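You operate a simulated robot arm through the tools that you are given. There is no shell and no other tool.

Carry out the task below with a simulated robot arm. There is one attempt and no reset: what you move stays moved.

TASK
Bend the clamped strip to the angle on the job card.
Fine: set the stop pin by the card; afterwards swing the lever back and park the pin; the strip stays clamped.

The check looks at the end state, three seconds after you hand in, the way a careful person would. Anything else that was tipped, shoved, dropped, spilled or broken makes it a failure.

THE ROBOT
A 5-joint arm with a two-finger parallel gripper, fixed in place. Base frame: the origin is at the foot of the arm, x ahead of it, y to its left, z up; the work surface is at about z = 0. Readings come in m, degrees, newtons and seconds.
With the tool pointing down near the work surface it reaches from about 0.26 to 0.68 m from the base axis. Its first joint turns from -66.0 to 66.0 degrees. The tool tilts only in the upright plane through the base axis and itself; it spins freely about its own axis. Payload 2.9 kg.
The tool frame sits at the grasp point between the pads (the TCP): z along the fingers, y along the line on which they close. The tips reach 0.03 m beyond it. The gripper opens to 0.11 m. The fingers are 0.02 m wide and 0.01 m thick; the gripper's body (0.048 by 0.112 m) begins 0.055 m behind the TCP.
Orientation is that of the tool frame in the base frame, as a unit quaternion [w, x, y, z]. With the fingers straight down and closing along the base's y, the tool's x points along the base's -x, its y along +y and its z along -z.

THE INTERFACE
- The arm moves only by the tool jog_arm. Its argument "increments" is one flat list of numbers, 7 for each row, row after row: the shift along the tool's x, y, z in units of 150 mm (1.0 is 150 mm), then the turn, a rotation vector about the tool's x, y, z in units of 60 degrees (1.0 is 60 degrees), then the finger opening in m, from 0 to 0.11. In form: [x, y, z, ax, ay, az, grip, x, y, z, ax, ay, az, grip, ...]. A call has 1 to 20 rows; each row is the pose to reach, as a shift and turn from the pose commanded when the call began, along the tool's axes at that moment. A call with a number of a shift or a turn outside -1 to 1 is refused whole. Each row takes 0.2 s and may step no farther than 0.05 m and 8.6 degrees from the row before; otherwise, or with a gripper value out of range, the whole call is refused. A pose out of reach is approached as far as the arm can. The call stops where the force on the tool passes 60 N (or 10 N more than at its start, if that is more) or the arm is blocked; 0.2 s more then pass. Each finger travels about 0.108 m/s and halts on what it meets, pressing with about 36 N; the grip force reading is that of the motor and also rises with nothing between the fingers. The clock runs only during rows and for 0.2 s after the last one: add rows that repeat a pose to give the fingers time. The reply holds the time, the measured pose of the TCP, the force on the tool along the base axes, the opening and the grip force, in the units named above and with some noise, with the torque about the TCP (base axes, N m) and any sound that the robot's microphone picked up.
- Cameras (640 x 400 px; columns grow to the right, rows downward): "scene" is fixed at [0.0218, -0.4524, 0.5897]; the picture's right is [0.84, -0.54, 0.00], its down [-0.37, -0.59, -0.72] and it looks along [0.39, 0.61, -0.69] (base axes); focal length 336 px, centre (320, 200). "wrist" rides on the gripper at [0.072, 0.017, -0.103] in the tool frame; the picture's right is [-0.23, 0.97, 0.00], its down [-0.76, -0.18, -0.62] and it looks along [-0.61, -0.14, 0.78] (tool axes); focal length 222 px, centre (320, 200). There is no depth. A picture from a camera that has moved, and an enlarged one, comes with that camera's place and axes in the base frame and with its lens.
- camera(camera): a new picture of that camera. No time passes.
- enlarge(camera, box): a new picture of the part [left, top, right, bottom] of that camera's present view, enlarged. No time passes.
- job_done(): hands the job in; it is judged then, once.

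Nothing tells you positions but the pictures and the camera data. Unless the task says otherwise, let go and move clear before handing in.

The tools are called after "Request:" as name(argument=value, ...) on one line, values as JSON. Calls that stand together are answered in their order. jog_arm: Moves the arm, as the interface text tells. Its arguments: {"type":"object","properties":{"increments":{"type":"array"}},"required":["increments"]} The other tools are called the same way: camera (camera) takes a picture; enlarge (camera, box) takes an enlarged picture of a part of a camera's view; job_done () hands the job in.

At the start:

```text
time_s: 0.0
tool_pos: [0.3978, -0.0522, 0.2356]
tcp_rot: [0.0, 0.0, 1.0, -0.001]
force: [0.2, 0.1, 0.0]
torque: [-0.01, 0.01, -0.02]
grip_width: 0.11
grip_force: 0.0
```

scene: 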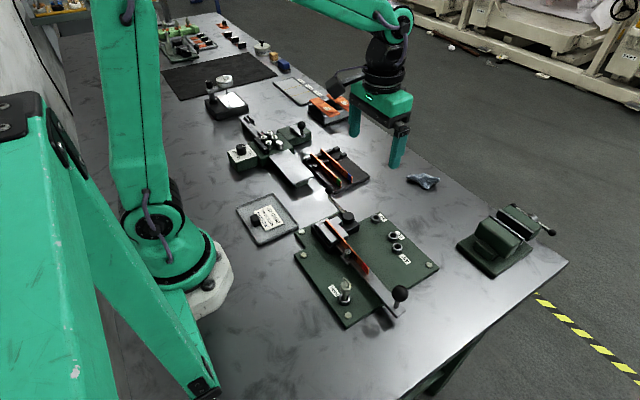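
wrist: 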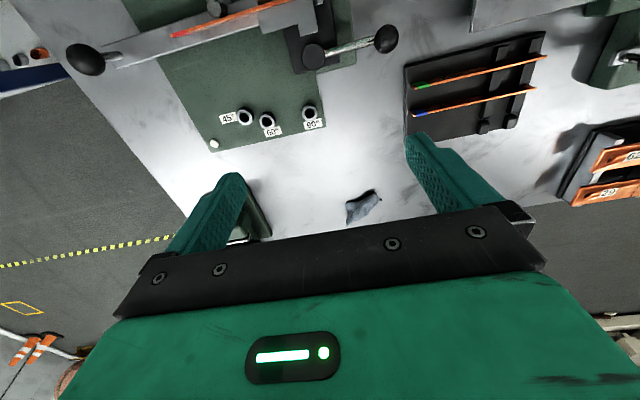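

I see a green bending fixture plate with a lever, holes labelled 45/60/90, a parked pin, and a card lying on the table nearby. I'll look closer at each part before moving.

Request:
enlarge(camera="scene", box=[280, 180, 450, 340])

Request:
enlarge(camera="scene", box=[230, 185, 310, 250])

Request:
enlarge(camera="scene", box=[190, 60, 380, 200])

Request:
enlarge(camera="wrist", box=[60, 0, 420, 200])

```text
2.50 times, centred on (365, 260) of scene
camera zoom: at [0.0218, -0.4524, 0.5897], right [0.84, -0.54, 0.0], down [-0.37, -0.59, -0.72], along [0.39, 0.61, -0.69], focal length 839 px, centre (208, 50)
```

zoom: 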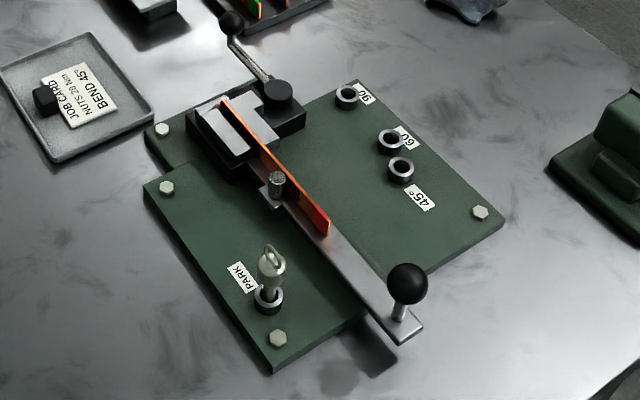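

```text
6.15 times, centred on (270, 218) of scene
camera zoom: at [0.0218, -0.4524, 0.5897], right [0.84, -0.54, 0.0], down [-0.37, -0.59, -0.72], along [0.39, 0.61, -0.69], focal length 2066 px, centre (628, 92)
```

zoom: 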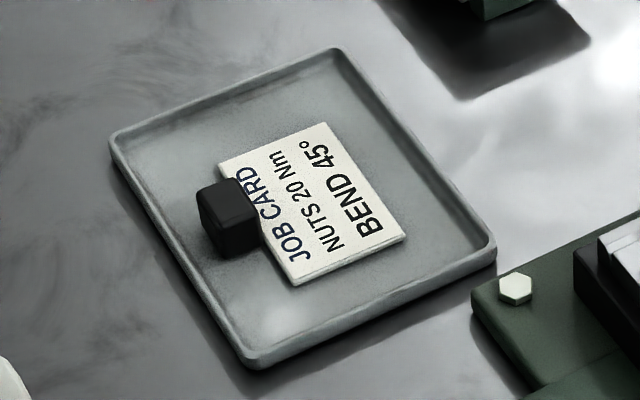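

```text
2.86 times, centred on (285, 130) of scene
camera zoom: at [0.0218, -0.4524, 0.5897], right [0.84, -0.54, 0.0], down [-0.37, -0.59, -0.72], along [0.39, 0.61, -0.69], focal length 959 px, centre (420, 400)
```

zoom: 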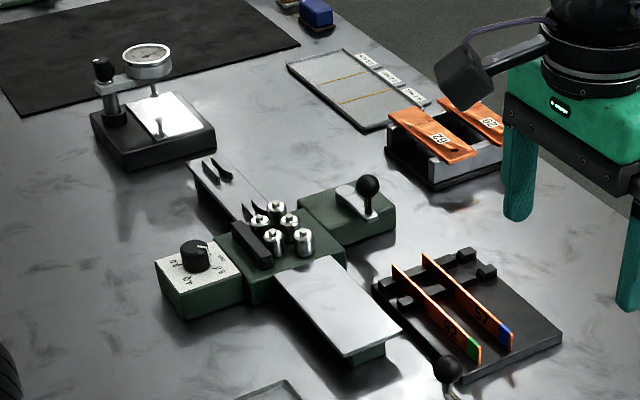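

```text
1.78 times, centred on (240, 100) of wrist
camera zoom: at [0.3233, -0.0369, 0.3394], right [0.23, 0.97, 0.0], down [0.76, -0.18, 0.62], along [0.61, -0.14, -0.78], focal length 395 px, centre (462, 378)
```

zoom: 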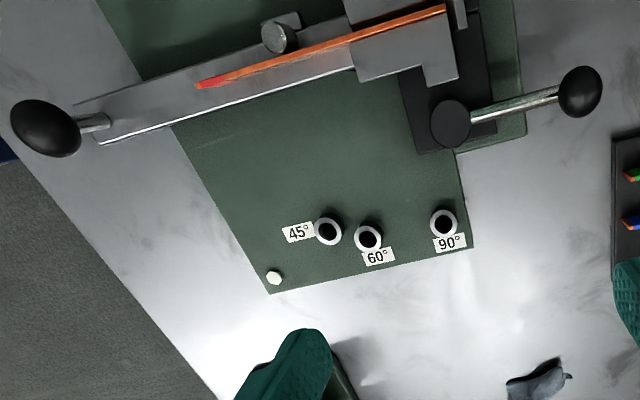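

The job card reads "BEND 45°" (the NUTS 20 Nm line doesn't concern this job). The pin sits in PARK, the 45° bushing is at about (0.400, -0.161), and next I'll zoom in on the pin, roller and lever.

Request:
enlarge(camera="scene", box=[320, 260, 380, 330])

Request:
enlarge(camera="scene", box=[310, 200, 370, 270])

Request:
enlarge(camera="scene", box=[350, 200, 430, 330])

Request:
enlarge(camera="wrist", box=[60, 0, 260, 125])

```text
5.71 times, centred on (350, 295) of scene
camera zoom: at [0.0218, -0.4524, 0.5897], right [0.84, -0.54, 0.0], down [-0.37, -0.59, -0.72], along [0.39, 0.61, -0.69], focal length 1919 px, centre (149, -343)
```

zoom: 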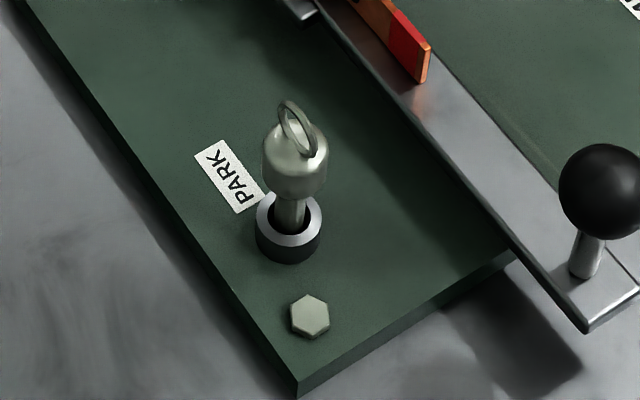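

```text
5.71 times, centred on (340, 235) of scene
camera zoom: at [0.0218, -0.4524, 0.5897], right [0.84, -0.54, 0.0], down [-0.37, -0.59, -0.72], along [0.39, 0.61, -0.69], focal length 1919 px, centre (206, 0)
```

zoom: 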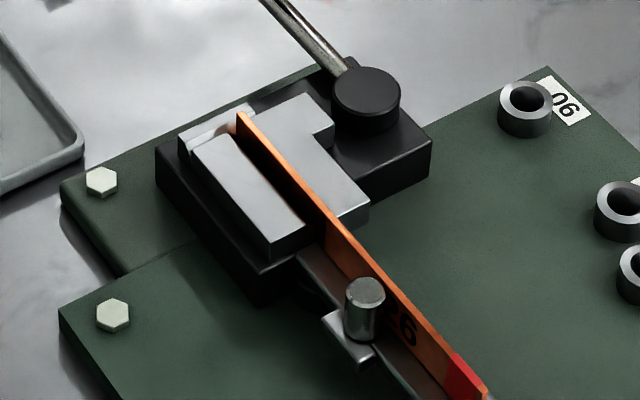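

```text
3.08 times, centred on (390, 265) of scene
camera zoom: at [0.0218, -0.4524, 0.5897], right [0.84, -0.54, 0.0], down [-0.37, -0.59, -0.72], along [0.39, 0.61, -0.69], focal length 1033 px, centre (105, 0)
```

zoom: 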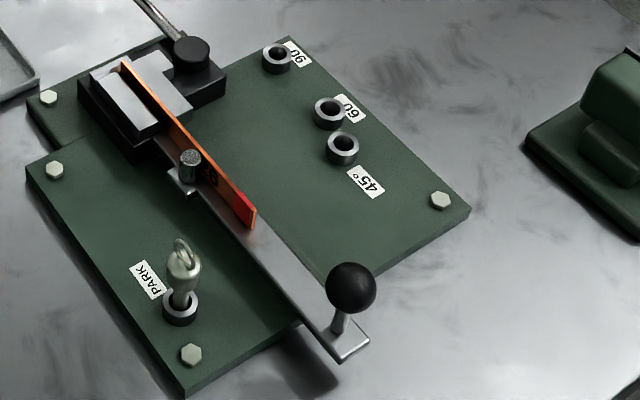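

```text
3.20 times, centred on (160, 62) of wrist
camera zoom: at [0.3233, -0.0369, 0.3394], right [0.23, 0.97, 0.0], down [0.76, -0.18, 0.62], along [0.61, -0.14, -0.78], focal length 711 px, centre (832, 640)
```

zoom: 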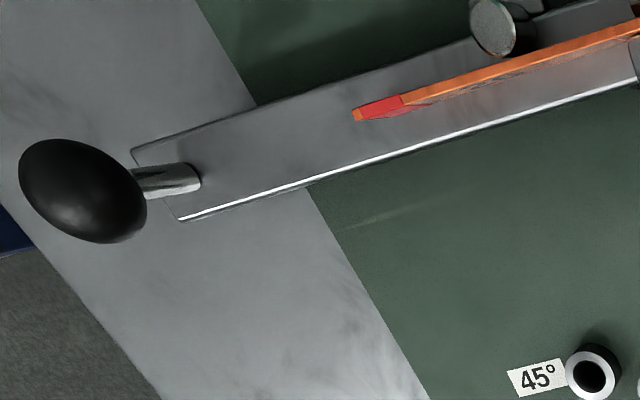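

The strip runs along -y at x≈0.295 and the lever ball is near (0.299, -0.269, 0.081). The parked pin is near (0.235, -0.203), so I'll move above that area for a closer wrist view.

Request:
jog_arm(increments=[0.13, -0.2, 0.04, 0, 0, 0, 0.11, 0.26, -0.4, 0.08, 0, 0, 0, 0.11, 0.39, -0.6, 0.12, 0, 0, 0, 0.11, 0.52, -0.8, 0.16, 0, 0, 0, 0.11, 0.65, -1.0, 0.2, 0, 0, 0, 0.11, 0.65, -1.0, 0.2, 0, 0, 0, 0.11])

Request:
camera(camera="wrist")

Request:
camera(camera="scene")

```text
time_s: 1.4
tool_pos: [0.2995, -0.202, 0.2056]
tcp_rot: [0.0, 0.0, 1.0, 0.0]
force: [0.8, -0.2, 0.4]
torque: [0.03, 0.0, -0.02]
grip_width: 0.1098
grip_force: 0.0
```

```text
taken
camera wrist: at [0.225, -0.1857, 0.3091], right [0.23, 0.97, 0.0], down [0.76, -0.18, 0.62], along [0.61, -0.14, -0.78], focal length 222 px, centre (320, 200)
```

wrist: 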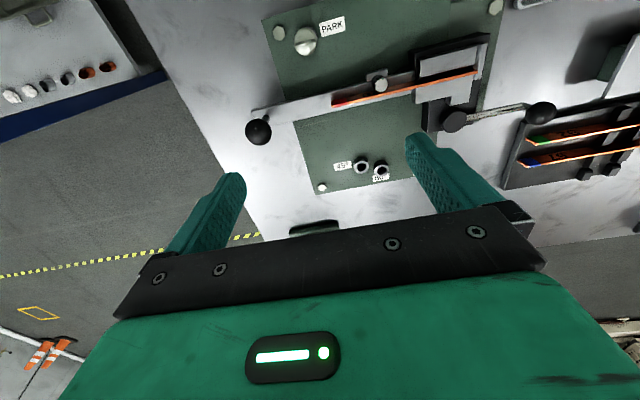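

```text
taken
```

scene: 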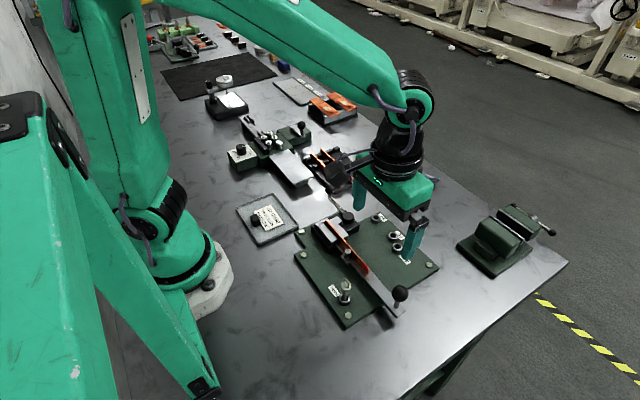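

Request:
enlarge(camera="wrist", box=[240, 0, 400, 100])

Request:
enlarge(camera="wrist", box=[240, 60, 400, 160])

Request:
enlarge(camera="wrist", box=[280, 100, 440, 200])

Request:
enlarge(camera="wrist", box=[360, 30, 520, 130])

```text
4.00 times, centred on (320, 50) of wrist
camera zoom: at [0.225, -0.1857, 0.3091], right [0.23, 0.97, 0.0], down [0.76, -0.18, 0.62], along [0.61, -0.14, -0.78], focal length 888 px, centre (320, 800)
```

zoom: 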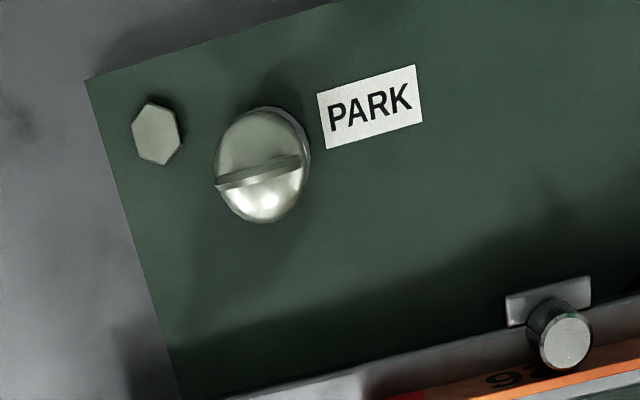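

```text
4.00 times, centred on (320, 110) of wrist
camera zoom: at [0.225, -0.1857, 0.3091], right [0.23, 0.97, 0.0], down [0.76, -0.18, 0.62], along [0.61, -0.14, -0.78], focal length 888 px, centre (320, 560)
```

zoom: 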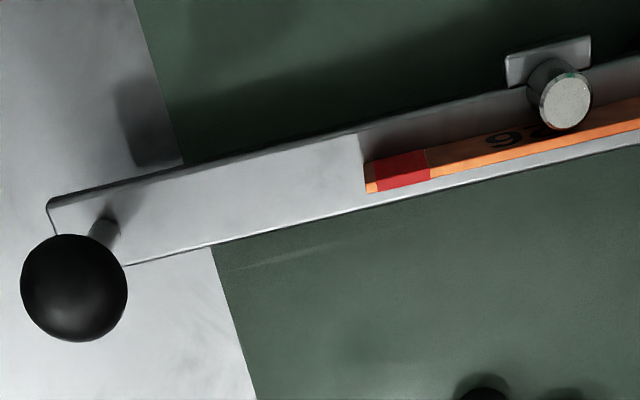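

```text
4.00 times, centred on (360, 150) of wrist
camera zoom: at [0.225, -0.1857, 0.3091], right [0.23, 0.97, 0.0], down [0.76, -0.18, 0.62], along [0.61, -0.14, -0.78], focal length 888 px, centre (160, 400)
```

zoom: 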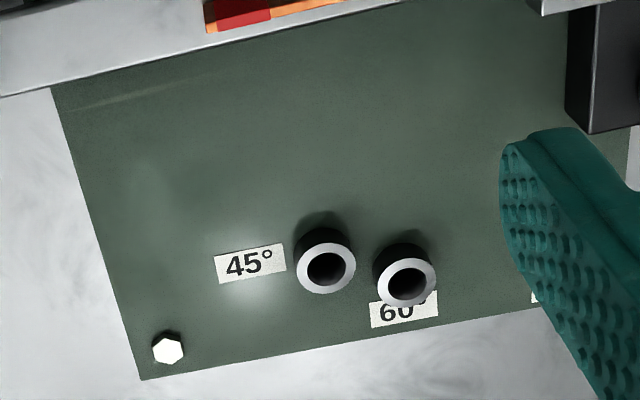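

```text
4.00 times, centred on (440, 80) of wrist
camera zoom: at [0.225, -0.1857, 0.3091], right [0.23, 0.97, 0.0], down [0.76, -0.18, 0.62], along [0.61, -0.14, -0.78], focal length 888 px, centre (-160, 680)
```

zoom: 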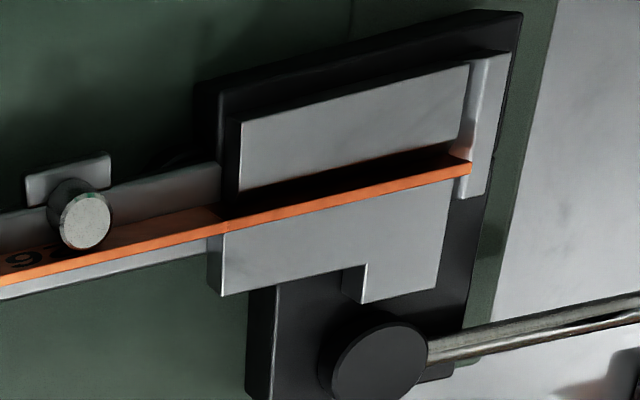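

The plate lies square to the base, and the pin knob axis comes out at about (0.235, -0.202) in both cameras. I'll hover over it with the fingers half open and look again.

Request:
jog_arm(increments=[0.15, 0, 0.1, 0, 0, 0, 0.08, 0.3, 0, 0.2, 0, 0, 0, 0.06, 0.43, 0, 0.3, 0, 0, 0, 0.06, 0.43, 0, 0.45, 0, 0, 0, 0.06, 0.43, 0, 0.45, 0, 0, 0, 0.06])

Request:
camera(camera="wrist")

Request:
enlarge(camera="scene", box=[290, 220, 430, 330])

```text
time_s: 2.6
tool_pos: [0.2347, -0.2032, 0.1391]
tcp_rot: [0.0, 0.0, 1.0, 0.001]
force: [-0.1, 1.0, 0.3]
torque: [0.0, -0.01, 0.0]
grip_width: 0.06
grip_force: 0.1
```

```text
taken
camera wrist: at [0.1616, -0.1866, 0.2427], right [0.23, 0.97, 0.0], down [0.76, -0.18, 0.62], along [0.61, -0.14, -0.78], focal length 222 px, centre (320, 200)
```

wrist: 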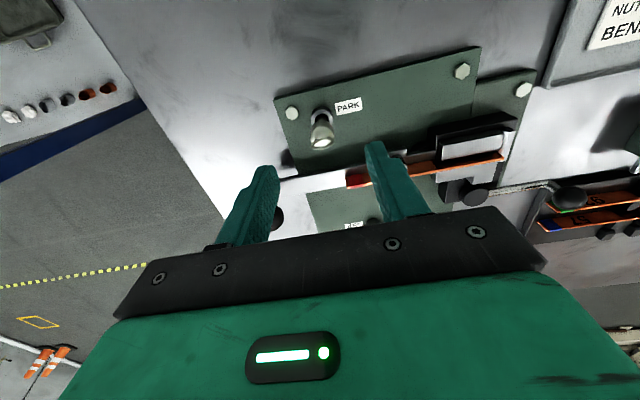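

```text
3.64 times, centred on (360, 275) of scene
camera zoom: at [0.0218, -0.4524, 0.5897], right [0.84, -0.54, 0.0], down [-0.37, -0.59, -0.72], along [0.39, 0.61, -0.69], focal length 1221 px, centre (174, -73)
```

zoom: 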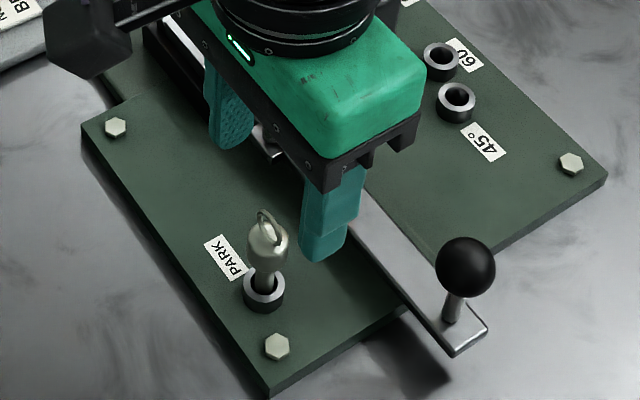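

Request:
enlarge(camera="wrist", box=[270, 90, 390, 165])

```text
5.33 times, centred on (330, 128) of wrist
camera zoom: at [0.1616, -0.1866, 0.2427], right [0.23, 0.97, 0.0], down [0.76, -0.18, 0.62], along [0.61, -0.14, -0.78], focal length 1185 px, centre (267, 587)
```

zoom: 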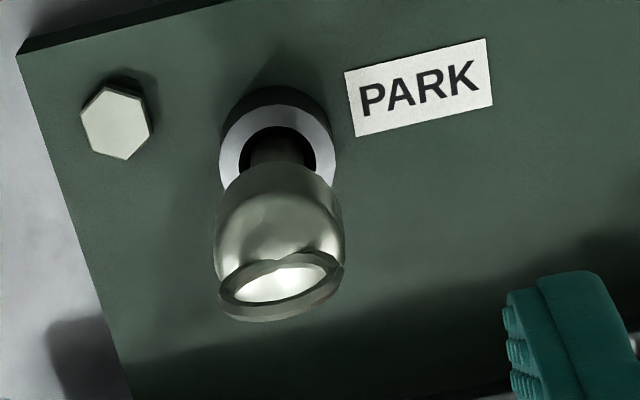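

The pin is slightly off the current TCP, at about (0.233, -0.2015). I'll descend around the knob with the fingers open and check in the scene view before gripping.

Request:
jog_arm(increments=[0.011, 0.011, 0.1, 0, 0, 0, 0.06, 0.011, 0.011, 0.2, 0, 0, 0, 0.06, 0.011, 0.011, 0.3, 0, 0, 0, 0.06, 0.011, 0.011, 0.4, 0, 0, 0, 0.06, 0.011, 0.011, 0.473, 0, 0, 0, 0.06, 0.011, 0.011, 0.473, 0, 0, 0, 0.06])

Request:
enlarge(camera="scene", box=[300, 240, 400, 330])

Request:
enlarge(camera="wrist", box=[240, 110, 400, 210])

```text
time_s: 4.0
tool_pos: [0.2335, -0.2029, 0.0658]
tcp_rot: [0.0, 0.001, 1.0, 0.0]
force: [-0.3, 0.1, -0.1]
torque: [-0.01, 0.01, 0.02]
grip_width: 0.0603
grip_force: 0.1
```

```text
4.44 times, centred on (350, 285) of scene
camera zoom: at [0.0218, -0.4524, 0.5897], right [0.84, -0.54, 0.0], down [-0.37, -0.59, -0.72], along [0.39, 0.61, -0.69], focal length 1492 px, centre (187, -178)
```

zoom: 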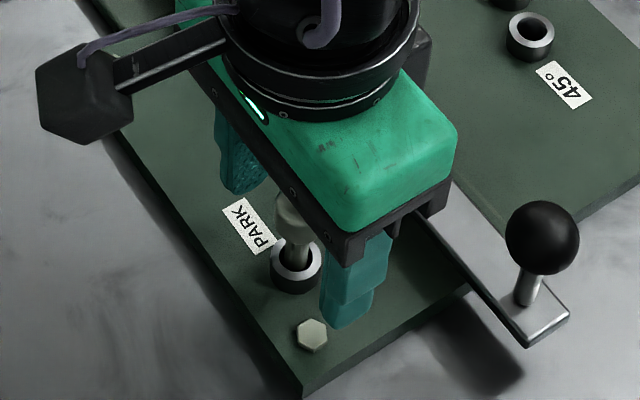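

```text
4.00 times, centred on (320, 160) of wrist
camera zoom: at [0.1599, -0.1852, 0.1696], right [0.23, 0.97, 0.0], down [0.76, -0.18, 0.62], along [0.61, -0.14, -0.78], focal length 888 px, centre (320, 360)
```

zoom: 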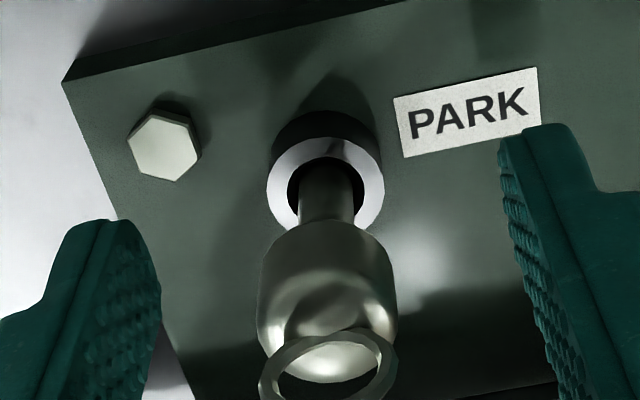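

The pin sits between the fingers, within about a millimetre of centre. I'll close and read the side force.

Request:
jog_arm(increments=[0, 0, 0, 0, 0, 0, 0.03, 0, 0, 0, 0, 0, 0, 0.01, 0, 0, 0, 0, 0, 0, 0.01, 0, 0, 0, 0, 0, 0, 0.01])

Request:
enlarge(camera="wrist", box=[240, 110, 400, 210])

```text
time_s: 5.0
tool_pos: [0.2334, -0.2025, 0.0667]
tcp_rot: [0.0, 0.0, 1.0, 0.0]
force: [0.0, 0.7, 0.0]
torque: [0.0, -0.02, -0.02]
grip_width: 0.0196
grip_force: 36.3
```

```text
4.00 times, centred on (320, 160) of wrist
camera zoom: at [0.1599, -0.1852, 0.1697], right [0.23, 0.97, 0.0], down [0.76, -0.18, 0.62], along [0.61, -0.14, -0.78], focal length 888 px, centre (320, 360)
```

zoom: 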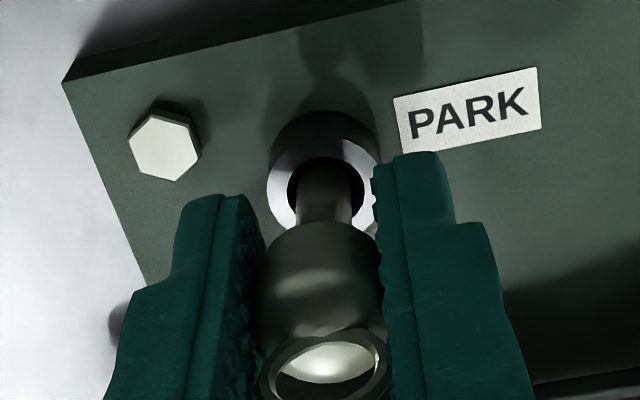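

The knob is gripped at 19.6 mm with almost no side load. I'll lift straight up.

Request:
jog_arm(increments=[0, 0, -0.07, 0, 0, 0, 0.01, 0, 0, -0.15, 0, 0, 0, 0.01, 0, 0, -0.3, 0, 0, 0, 0.01, 0, 0, -0.5, 0, 0, 0, 0.01, 0, 0, -0.75, 0, 0, 0, 0.01, 0, 0, -0.75, 0, 0, 0, 0.01])

Request:
camera(camera="wrist")

Request:
enlarge(camera="wrist", box=[240, 110, 400, 210])

Request:
camera(camera="scene")

```text
time_s: 6.4
tool_pos: [0.2345, -0.2019, 0.1813]
tcp_rot: [0.001, 0.001, 1.0, 0.0]
force: [-0.3, -0.2, -0.2]
torque: [0.0, 0.01, 0.02]
grip_width: 0.0198
grip_force: 36.1
```

```text
taken
camera wrist: at [0.1606, -0.1846, 0.2845], right [0.23, 0.97, 0.0], down [0.76, -0.18, 0.62], along [0.61, -0.14, -0.78], focal length 222 px, centre (320, 200)
```

wrist: 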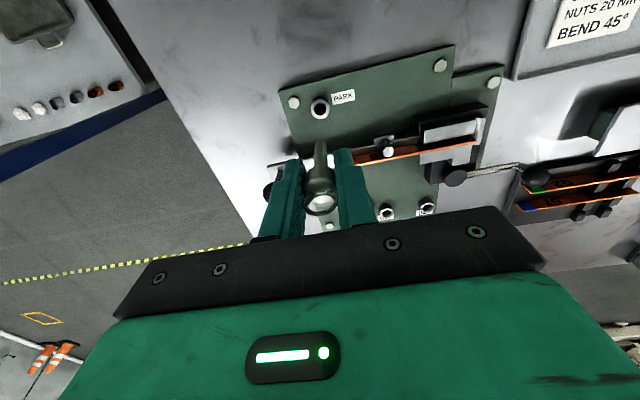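

```text
4.00 times, centred on (320, 160) of wrist
camera zoom: at [0.1606, -0.1846, 0.2845], right [0.23, 0.97, 0.0], down [0.76, -0.18, 0.62], along [0.61, -0.14, -0.78], focal length 888 px, centre (320, 360)
```

zoom: 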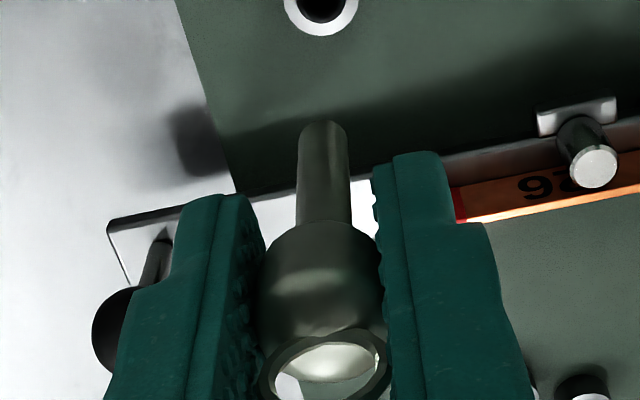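

```text
taken
```

scene: 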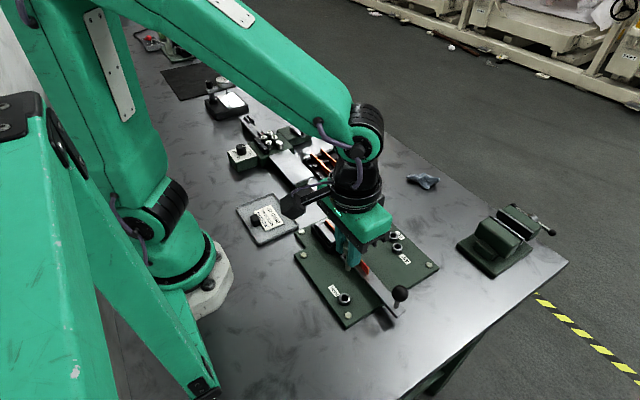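

The pin is out and hangs straight in the grip. I'll carry it at height toward the 45° bushing, which I take to be at about (0.398, -0.163).

Request:
jog_arm(increments=[-0.25, 0.06, 0, 0, 0, 0, 0.01, -0.5, 0.12, 0, 0, 0, 0, 0.01, -0.75, 0.19, 0, 0, 0, 0, 0.01, -0.95, 0.25, 0, 0, 0, 0, 0.01, -0.95, 0.25, 0, 0, 0, 0, 0.01])

Request:
jog_arm(increments=[-0.14, 0.01, 0, 0, 0, 0, 0.01, -0.14, 0.01, 0, 0, 0, 0, 0.01, -0.14, 0.01, 0, 0, 0, 0, 0.01])

Request:
camera(camera="wrist")

Request:
enlarge(camera="wrist", box=[240, 90, 400, 190])

Request:
camera(camera="scene")

```text
time_s: 7.6
tool_pos: [0.3754, -0.1629, 0.1817]
tcp_rot: [-0.001, 0.001, 1.0, 0.0]
force: [-0.4, -0.3, -1.2]
torque: [0.0, -0.02, 0.03]
grip_width: 0.0197
grip_force: 35.8
```

```text
time_s: 8.4
tool_pos: [0.3962, -0.1626, 0.1804]
tcp_rot: [0.0, 0.0, 1.0, -0.001]
force: [0.1, 0.2, -1.3]
torque: [-0.03, 0.03, -0.01]
grip_width: 0.0198
grip_force: 35.6
```

```text
taken
camera wrist: at [0.3227, -0.1449, 0.2836], right [0.23, 0.97, 0.0], down [0.76, -0.18, 0.62], along [0.61, -0.14, -0.78], focal length 222 px, centre (320, 200)
```

wrist: 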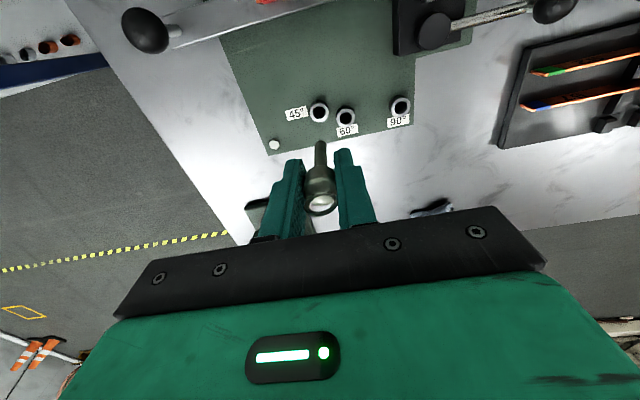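

```text
4.00 times, centred on (320, 140) of wrist
camera zoom: at [0.3227, -0.1449, 0.2836], right [0.23, 0.97, 0.0], down [0.76, -0.18, 0.62], along [0.61, -0.14, -0.78], focal length 888 px, centre (320, 440)
```

zoom: 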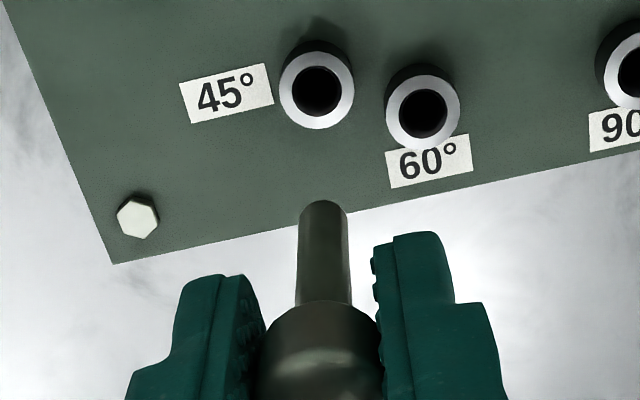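

```text
taken
```

scene: 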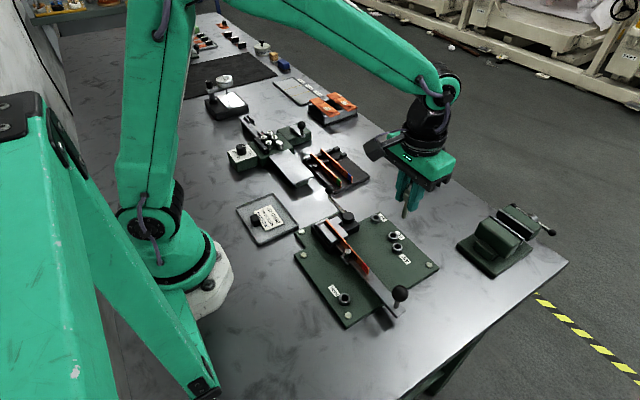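

Compared with how PARK looked from the same height, I need about +3 mm in x and -2 mm in y. I'll apply that and descend until the tip is just above the bushing.

Request:
jog_arm(increments=[-0.0213, -0.0133, 0.1, 0, 0, 0, 0.01, -0.0213, -0.0133, 0.25, 0, 0, 0, 0.01, -0.0213, -0.0133, 0.4, 0, 0, 0, 0.01, -0.0213, -0.0133, 0.5, 0, 0, 0, 0.01, -0.0213, -0.0133, 0.5, 0, 0, 0, 0.01])

Request:
enlarge(camera="wrist", box=[240, 90, 400, 190])

Request:
enlarge(camera="scene", box=[350, 190, 450, 280])

```text
time_s: 9.6
tool_pos: [0.3998, -0.1639, 0.1041]
tcp_rot: [0.0, 0.0, 1.0, 0.0]
force: [-1.3, 0.8, -0.5]
torque: [0.01, -0.01, 0.0]
grip_width: 0.0199
grip_force: 35.5
```

```text
4.00 times, centred on (320, 140) of wrist
camera zoom: at [0.3258, -0.1474, 0.2077], right [0.23, 0.97, 0.0], down [0.76, -0.18, 0.62], along [0.61, -0.14, -0.78], focal length 888 px, centre (320, 440)
```

zoom: 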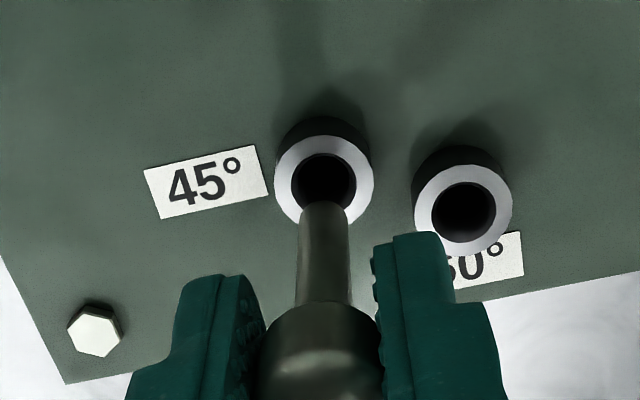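

```text
4.44 times, centred on (400, 235) of scene
camera zoom: at [0.0218, -0.4524, 0.5897], right [0.84, -0.54, 0.0], down [-0.37, -0.59, -0.72], along [0.39, 0.61, -0.69], focal length 1492 px, centre (-36, 44)
```

zoom: 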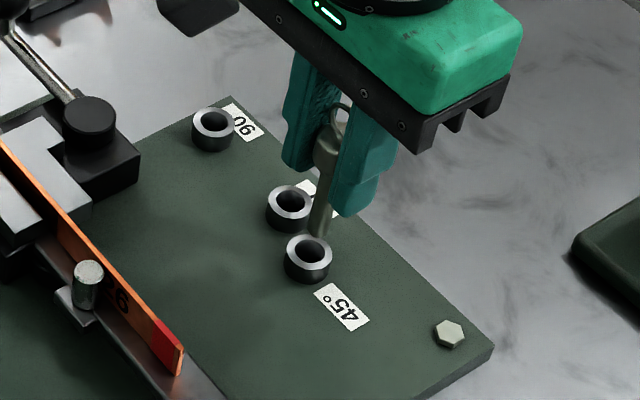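

The pin tip is nearly over the 45° hole, about 1 mm too far in +x. I'll correct that and lower it gently partway in.

Request:
jog_arm(increments=[0.008, 0.004, 0.0, 0, 0, 0, 0.01, 0.008, 0.004, 0.04, 0, 0, 0, 0.01, 0.008, 0.004, 0.08, 0, 0, 0, 0.01, 0.008, 0.004, 0.12, 0, 0, 0, 0.01, 0.008, 0.004, 0.12, 0, 0, 0, 0.01])

Request:
enlarge(camera="wrist", box=[240, 90, 400, 190])

Request:
enlarge(camera="scene", box=[370, 210, 430, 260])

```text
time_s: 10.8
tool_pos: [0.3977, -0.1654, 0.0866]
tcp_rot: [-0.001, 0.0, 1.0, 0.001]
force: [0.1, 0.5, 0.1]
torque: [0.02, -0.01, -0.01]
grip_width: 0.0198
grip_force: 35.7
```

```text
4.00 times, centred on (320, 140) of wrist
camera zoom: at [0.325, -0.1478, 0.1905], right [0.23, 0.97, 0.0], down [0.76, -0.18, 0.62], along [0.61, -0.14, -0.78], focal length 888 px, centre (320, 440)
```

zoom: 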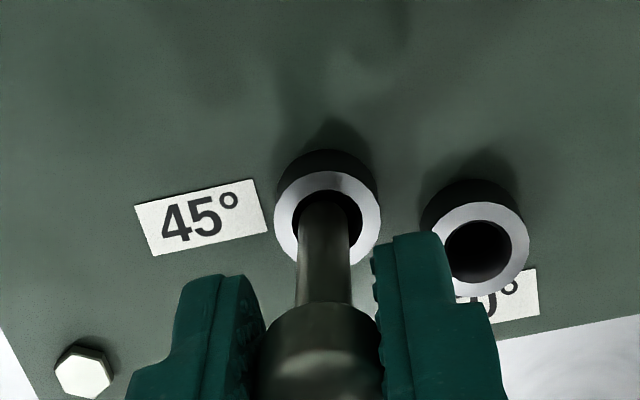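

```text
8.00 times, centred on (400, 235) of scene
camera zoom: at [0.0218, -0.4524, 0.5897], right [0.84, -0.54, 0.0], down [-0.37, -0.59, -0.72], along [0.39, 0.61, -0.69], focal length 2686 px, centre (-320, -80)
```

zoom: 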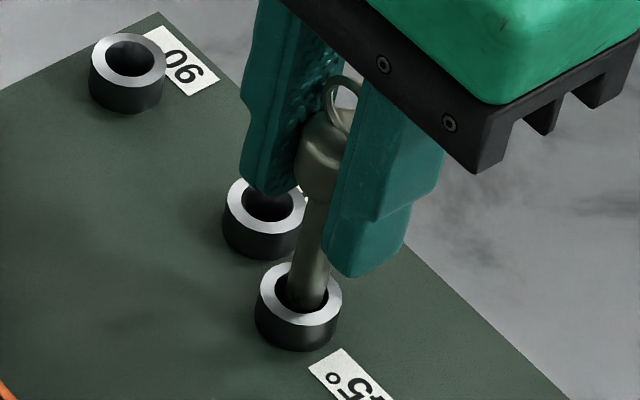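

The tip has entered the bushing with no contact force. A small centring trim, then I'll lower it the rest of the way.

Request:
jog_arm(increments=[0.003, 0.005, 0.03, 0, 0, 0, 0.01, 0.003, 0.005, 0.06, 0, 0, 0, 0.01, 0.003, 0.005, 0.09, 0, 0, 0, 0.01, 0.003, 0.005, 0.12, 0, 0, 0, 0.01, 0.003, 0.005, 0.12, 0, 0, 0, 0.01])

Request:
enlarge(camera="wrist", box=[240, 110, 400, 210])

Request:
enlarge(camera="scene", box=[370, 210, 430, 260])

```text
time_s: 12.0
tool_pos: [0.3976, -0.1637, 0.0682]
tcp_rot: [0.0, -0.001, 1.0, -0.001]
force: [0.2, 0.0, -0.7]
torque: [0.01, 0.0, 0.0]
grip_width: 0.0197
grip_force: 36.6
```

```text
4.00 times, centred on (320, 160) of wrist
camera zoom: at [0.3242, -0.1472, 0.1714], right [0.23, 0.97, 0.0], down [0.76, -0.18, 0.62], along [0.61, -0.14, -0.78], focal length 888 px, centre (320, 360)
```

zoom: 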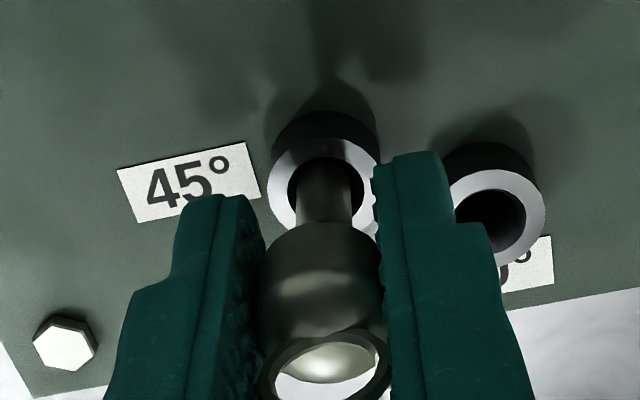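

```text
8.00 times, centred on (400, 235) of scene
camera zoom: at [0.0218, -0.4524, 0.5897], right [0.84, -0.54, 0.0], down [-0.37, -0.59, -0.72], along [0.39, 0.61, -0.69], focal length 2686 px, centre (-320, -80)
```

zoom: 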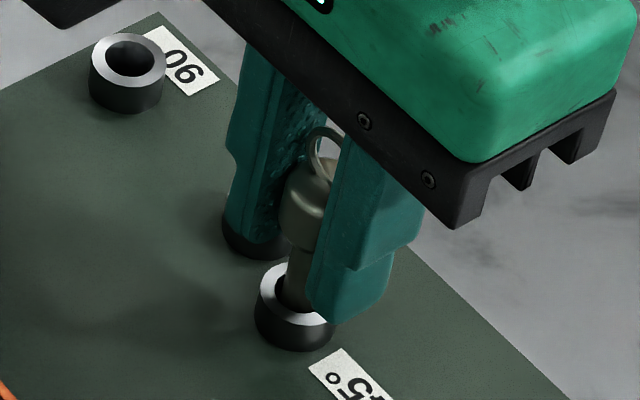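

The pin sits in the 45° bushing and looks just as it did in PARK. I'll lower the last millimetre, open modestly and rise straight up.

Request:
jog_arm(increments=[0, 0, 0.008, 0, 0, 0, 0.01, 0, 0, 0.008, 0, 0, 0, 0.04, 0, 0, 0.008, 0, 0, 0, 0.05, 0, 0, 0.008, 0, 0, 0, 0.05, 0, 0, -0.12, 0, 0, 0, 0.05, 0, 0, -0.4, 0, 0, 0, 0.05, 0, 0, -0.7, 0, 0, 0, 0.05, 0, 0, -0.7, 0, 0, 0, 0.05])

Request:
camera(camera="wrist")

Request:
enlarge(camera="scene", box=[290, 190, 450, 330])

Request:
enlarge(camera="wrist", box=[240, 60, 400, 160])

```text
time_s: 13.8
tool_pos: [0.3985, -0.1643, 0.1722]
tcp_rot: [0.0, 0.0, 1.0, -0.001]
force: [-0.6, -0.7, -0.3]
torque: [0.06, 0.01, 0.01]
grip_width: 0.0501
grip_force: 0.1
```

```text
taken
camera wrist: at [0.325, -0.1465, 0.2774], right [0.23, 0.97, 0.0], down [0.76, -0.18, 0.62], along [0.61, -0.14, -0.78], focal length 222 px, centre (320, 200)
```

wrist: 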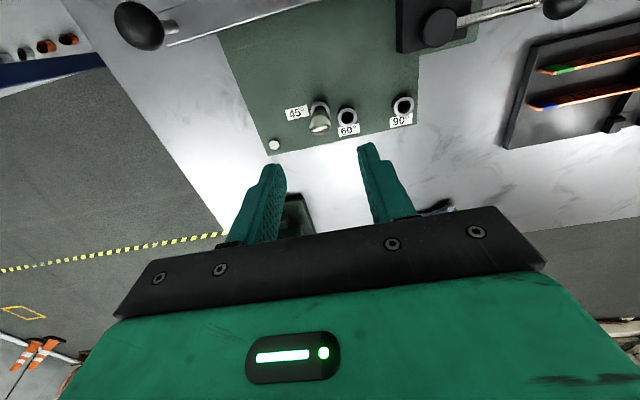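

```text
2.86 times, centred on (370, 260) of scene
camera zoom: at [0.0218, -0.4524, 0.5897], right [0.84, -0.54, 0.0], down [-0.37, -0.59, -0.72], along [0.39, 0.61, -0.69], focal length 959 px, centre (177, 29)
```

zoom: 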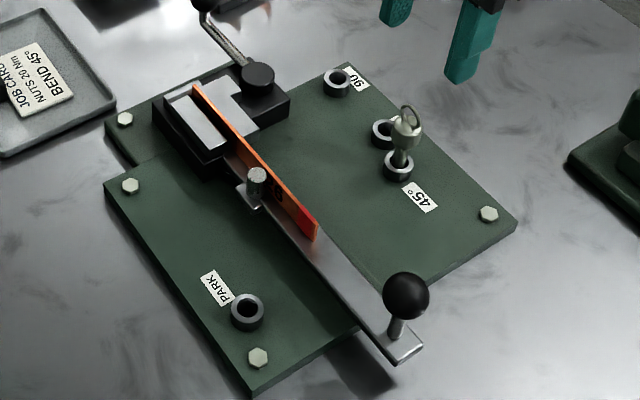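

```text
4.00 times, centred on (320, 110) of wrist
camera zoom: at [0.325, -0.1465, 0.2774], right [0.23, 0.97, 0.0], down [0.76, -0.18, 0.62], along [0.61, -0.14, -0.78], focal length 888 px, centre (320, 560)
```

zoom: 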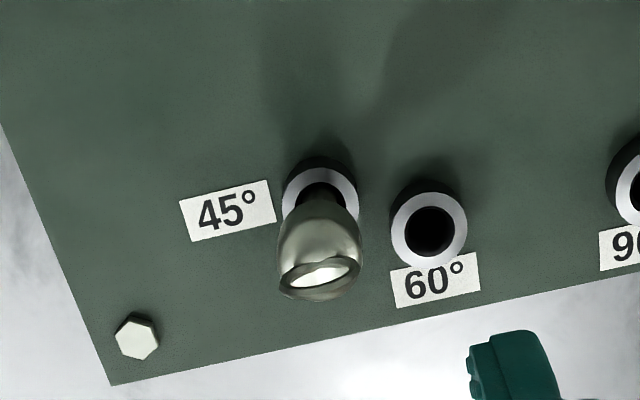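

The pin is in 45°. Next I'll move over the lever ball (about 0.300, -0.269) and spin the gripper -90° so the fingers close along the lever's swing direction.

Request:
jog_arm(increments=[0.08, -0.09, 0.0, 0, 0, -0.125, 0.05, 0.16, -0.18, 0.0, 0, 0, -0.25, 0.05, 0.24, -0.27, 0.0, 0, 0, -0.375, 0.05, 0.32, -0.36, 0.0, 0, 0, -0.5, 0.05, 0.41, -0.45, 0.0, 0, 0, -0.625, 0.06, 0.49, -0.54, 0.0, 0, 0, -0.75, 0.06, 0.57, -0.62, 0.0, 0, 0, -0.875, 0.06, 0.653, -0.7, 0.0, 0, 0, -1.0, 0.06, 0.653, -0.7, 0.0, 0, 0, -1.0, 0.06])

Request:
jog_arm(increments=[0, 0, 0, 0, 0, -0.125, 0.06, 0, 0, 0, 0, 0, -0.25, 0.06, 0, 0, 0, 0, 0, -0.375, 0.06, 0, 0, 0, 0, 0, -0.5, 0.06, 0, 0, 0, 0, 0, -0.5, 0.06])

Request:
camera(camera="wrist")

Request:
camera(camera="scene")

```text
time_s: 15.8
tool_pos: [0.2997, -0.2682, 0.1745]
tcp_rot: [0.0, -0.501, 0.866, 0.0]
force: [-0.2, 0.3, 0.6]
torque: [0.04, -0.02, 0.01]
grip_width: 0.06
grip_force: 0.0
```

```text
time_s: 17.0
tool_pos: [0.3001, -0.269, 0.1744]
tcp_rot: [0.0, 0.707, -0.707, 0.0]
force: [0.2, -0.6, 0.7]
torque: [0.0, -0.02, -0.03]
grip_width: 0.0598
grip_force: 0.1
```

```text
taken
camera wrist: at [0.2824, -0.3411, 0.2772], right [-0.97, 0.23, 0.0], down [0.18, 0.76, 0.62], along [0.14, 0.61, -0.78], focal length 222 px, centre (320, 200)
```

wrist: 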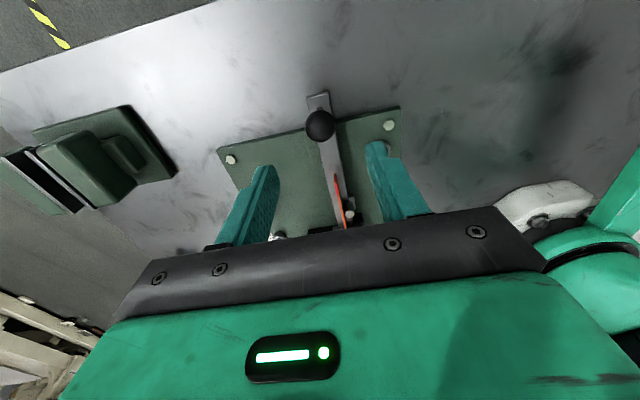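

```text
taken
```

scene: 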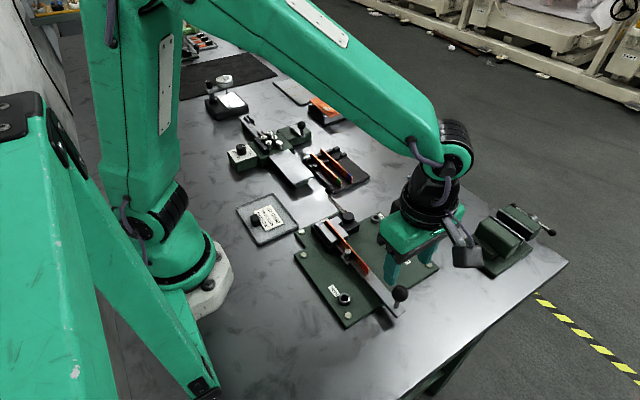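

The ball lies within 3 mm of the tool axis. I'll shift 2 mm outward, descend around it and close.

Request:
jog_arm(increments=[0.0133, 0, 0.15, 0, 0, 0, 0.06, 0.0133, 0, 0.3, 0, 0, 0, 0.06, 0.0133, 0, 0.45, 0, 0, 0, 0.06, 0.0133, 0, 0.55, 0, 0, 0, 0.06, 0.0133, 0, 0.62, 0, 0, 0, 0.06, 0.0133, 0, 0.62, 0, 0, 0, 0.06])

Request:
camera(camera="wrist")

Request:
enlarge(camera="scene", box=[350, 230, 450, 330])

```text
time_s: 18.4
tool_pos: [0.3007, -0.2704, 0.08]
tcp_rot: [0.0, -0.707, 0.707, 0.0]
force: [0.1, -0.4, -0.1]
torque: [0.01, -0.03, 0.0]
grip_width: 0.0599
grip_force: 0.1
```

```text
taken
camera wrist: at [0.2822, -0.3433, 0.1836], right [-0.97, 0.23, 0.0], down [0.18, 0.76, 0.62], along [0.14, 0.61, -0.78], focal length 222 px, centre (320, 200)
```

wrist: 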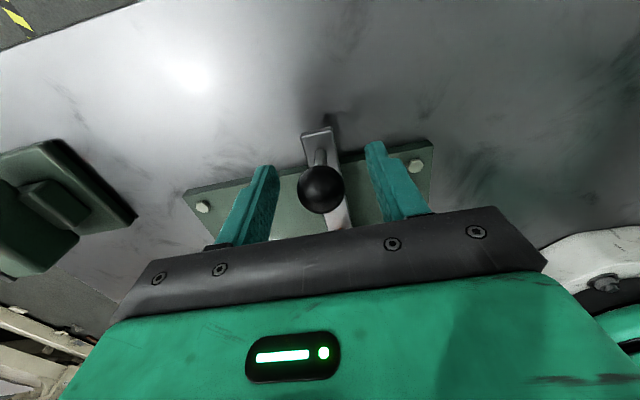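

```text
4.00 times, centred on (400, 280) of scene
camera zoom: at [0.0218, -0.4524, 0.5897], right [0.84, -0.54, 0.0], down [-0.37, -0.59, -0.72], along [0.39, 0.61, -0.69], focal length 1343 px, centre (0, -120)
```

zoom: 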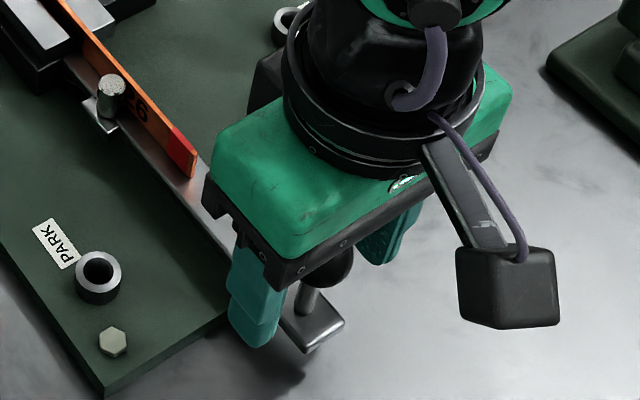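

The ball is centred exactly on the TCP. Closing on it.

Request:
jog_arm(increments=[0, 0, 0, 0, 0, 0, 0.04, 0, 0, 0, 0, 0, 0, 0.015, 0, 0, 0, 0, 0, 0, 0.015, 0, 0, 0, 0, 0, 0, 0.015])

Request:
enlarge(camera="wrist", box=[220, 100, 420, 225])

```text
time_s: 19.4
tool_pos: [0.3, -0.271, 0.0802]
tcp_rot: [0.001, 0.707, -0.707, 0.0]
force: [0.6, -1.6, -3.7]
torque: [-0.09, -0.02, -0.06]
grip_width: 0.0275
grip_force: 44.5
```

```text
3.20 times, centred on (320, 162) of wrist
camera zoom: at [0.2822, -0.3434, 0.1838], right [-0.97, 0.23, 0.0], down [0.18, 0.76, 0.62], along [0.14, 0.61, -0.78], focal length 711 px, centre (320, 320)
```

zoom: 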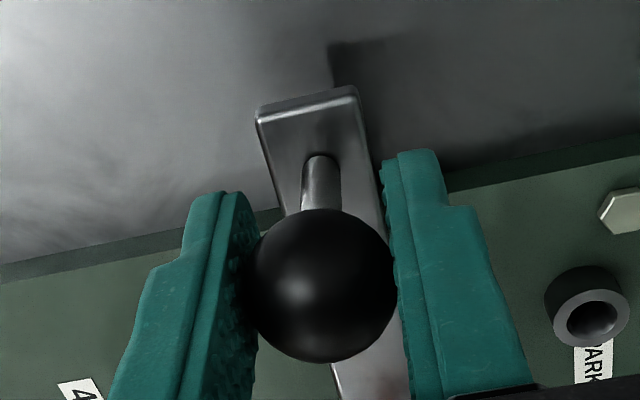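

The ball is held (27.5 mm wide). I'll swing it along an arc about the pivot, near (0.298, -0.100) with radius about 0.171, starting with 24° while watching the forces.

Request:
jog_arm(increments=[-0.0028, -0.0795, 0, 0, 0, -0.0667, 0.015, -0.0111, -0.1587, 0, 0, 0, -0.1333, 0.015, -0.0249, -0.237, 0, 0, 0, -0.2, 0.015, -0.0442, -0.3142, 0, 0, 0, -0.2667, 0.015, -0.0687, -0.3899, 0, 0, 0, -0.3333, 0.015, -0.0986, -0.4637, 0, 0, 0, -0.4, 0.015])

Request:
camera(camera="wrist")

Request:
camera(camera="scene")

```text
time_s: 20.8
tool_pos: [0.3712, -0.256, 0.0819]
tcp_rot: [0.0, 0.839, -0.544, 0.0]
force: [-8.1, -12.8, -5.6]
torque: [0.52, 0.26, 0.16]
grip_width: 0.027
grip_force: 44.7
```

```text
taken
camera wrist: at [0.3833, -0.3288, 0.1838], right [-0.98, -0.19, 0.0], down [-0.15, 0.77, 0.62], along [-0.12, 0.61, -0.78], focal length 222 px, centre (320, 200)
```

wrist: 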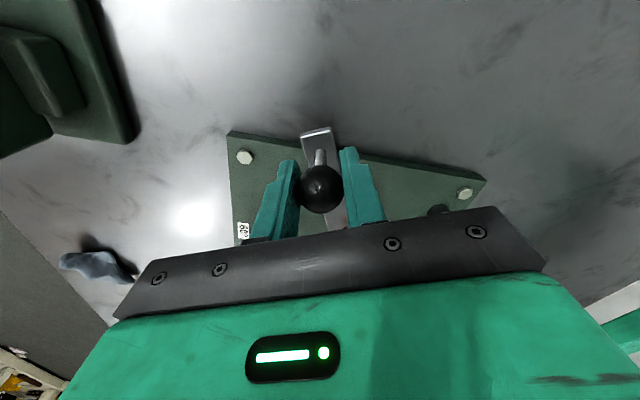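

```text
taken
```

scene: 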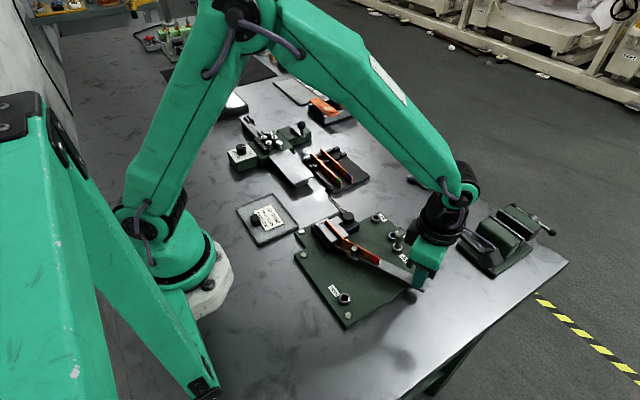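

The lever is at about 24–25° with a steady bending load of about 13 N. I'll continue another 20° with a slight outward relief.

Request:
jog_arm(increments=[0.004, -0.0795, 0, 0, 0, -0.0667, 0.015, -0.0045, -0.1587, 0, 0, 0, -0.1333, 0.015, -0.0182, -0.237, 0, 0, 0, -0.2, 0.015, -0.0375, -0.3142, 0, 0, 0, -0.2667, 0.015, -0.058, -0.3899, 0, 0, 0, -0.3333, 0.015])

Request:
camera(camera="wrist")

Request:
enlarge(camera="scene", box=[290, 190, 470, 310])

```text
time_s: 22.0
tool_pos: [0.4192, -0.2223, 0.0791]
tcp_rot: [-0.001, 0.921, -0.39, -0.003]
force: [-22.9, 10.0, 5.8]
torque: [-0.54, -0.57, -0.1]
grip_width: 0.0272
grip_force: 44.9
```

```text
taken
camera wrist: at [0.4568, -0.2869, 0.1835], right [-0.86, -0.51, 0.0], down [-0.4, 0.67, 0.63], along [-0.32, 0.54, -0.78], focal length 222 px, centre (320, 200)
```

wrist: 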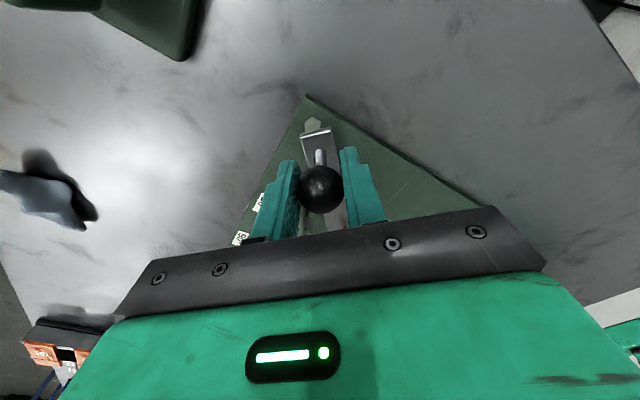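

```text
3.33 times, centred on (380, 250) of scene
camera zoom: at [0.0218, -0.4524, 0.5897], right [0.84, -0.54, 0.0], down [-0.37, -0.59, -0.72], along [0.39, 0.61, -0.69], focal length 1119 px, centre (120, 33)
```

zoom: 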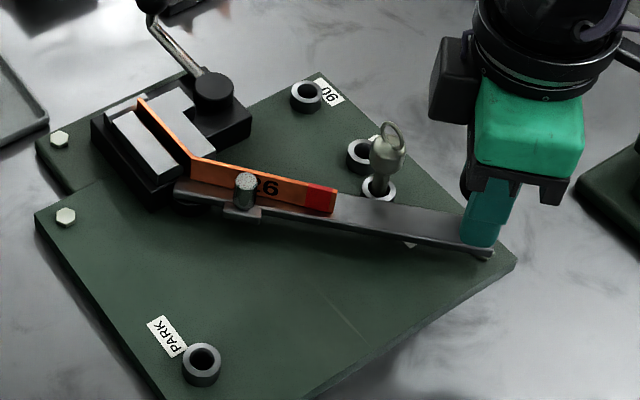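

The lever is at about 44–45° with the pin just ahead, and the side load says I'm slightly too far outward. I'll ease inward and creep on 3°.

Request:
jog_arm(increments=[-0.008, -0.01, 0, 0, 0, -0.008, 0.015, -0.012, -0.02, 0, 0, 0, -0.0167, 0.015, -0.0125, -0.04, 0, 0, 0, -0.0333, 0.015, -0.0135, -0.06, 0, 0, 0, -0.05, 0.015, -0.0135, -0.06, 0, 0, 0, -0.05, 0.015])

Request:
enlarge(camera="scene", box=[330, 210, 450, 290])

```text
time_s: 23.2
tool_pos: [0.4254, -0.2181, 0.0791]
tcp_rot: [0.0, 0.93, -0.367, 0.0]
force: [-16.0, 0.1, -2.8]
torque: [-0.34, -0.37, 0.2]
grip_width: 0.0272
grip_force: 45.3
```

```text
5.00 times, centred on (390, 250) of scene
camera zoom: at [0.0218, -0.4524, 0.5897], right [0.84, -0.54, 0.0], down [-0.37, -0.59, -0.72], along [0.39, 0.61, -0.69], focal length 1679 px, centre (-30, -50)
```

zoom: 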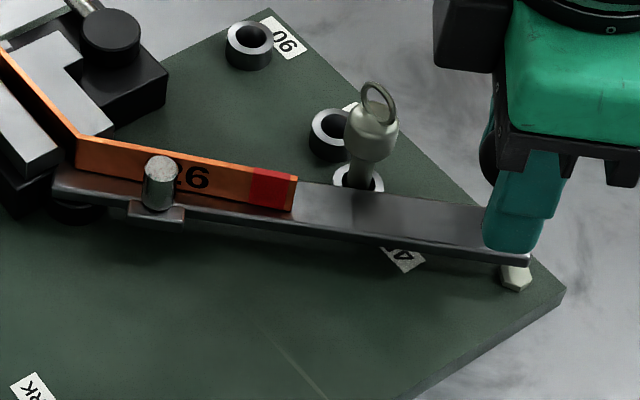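

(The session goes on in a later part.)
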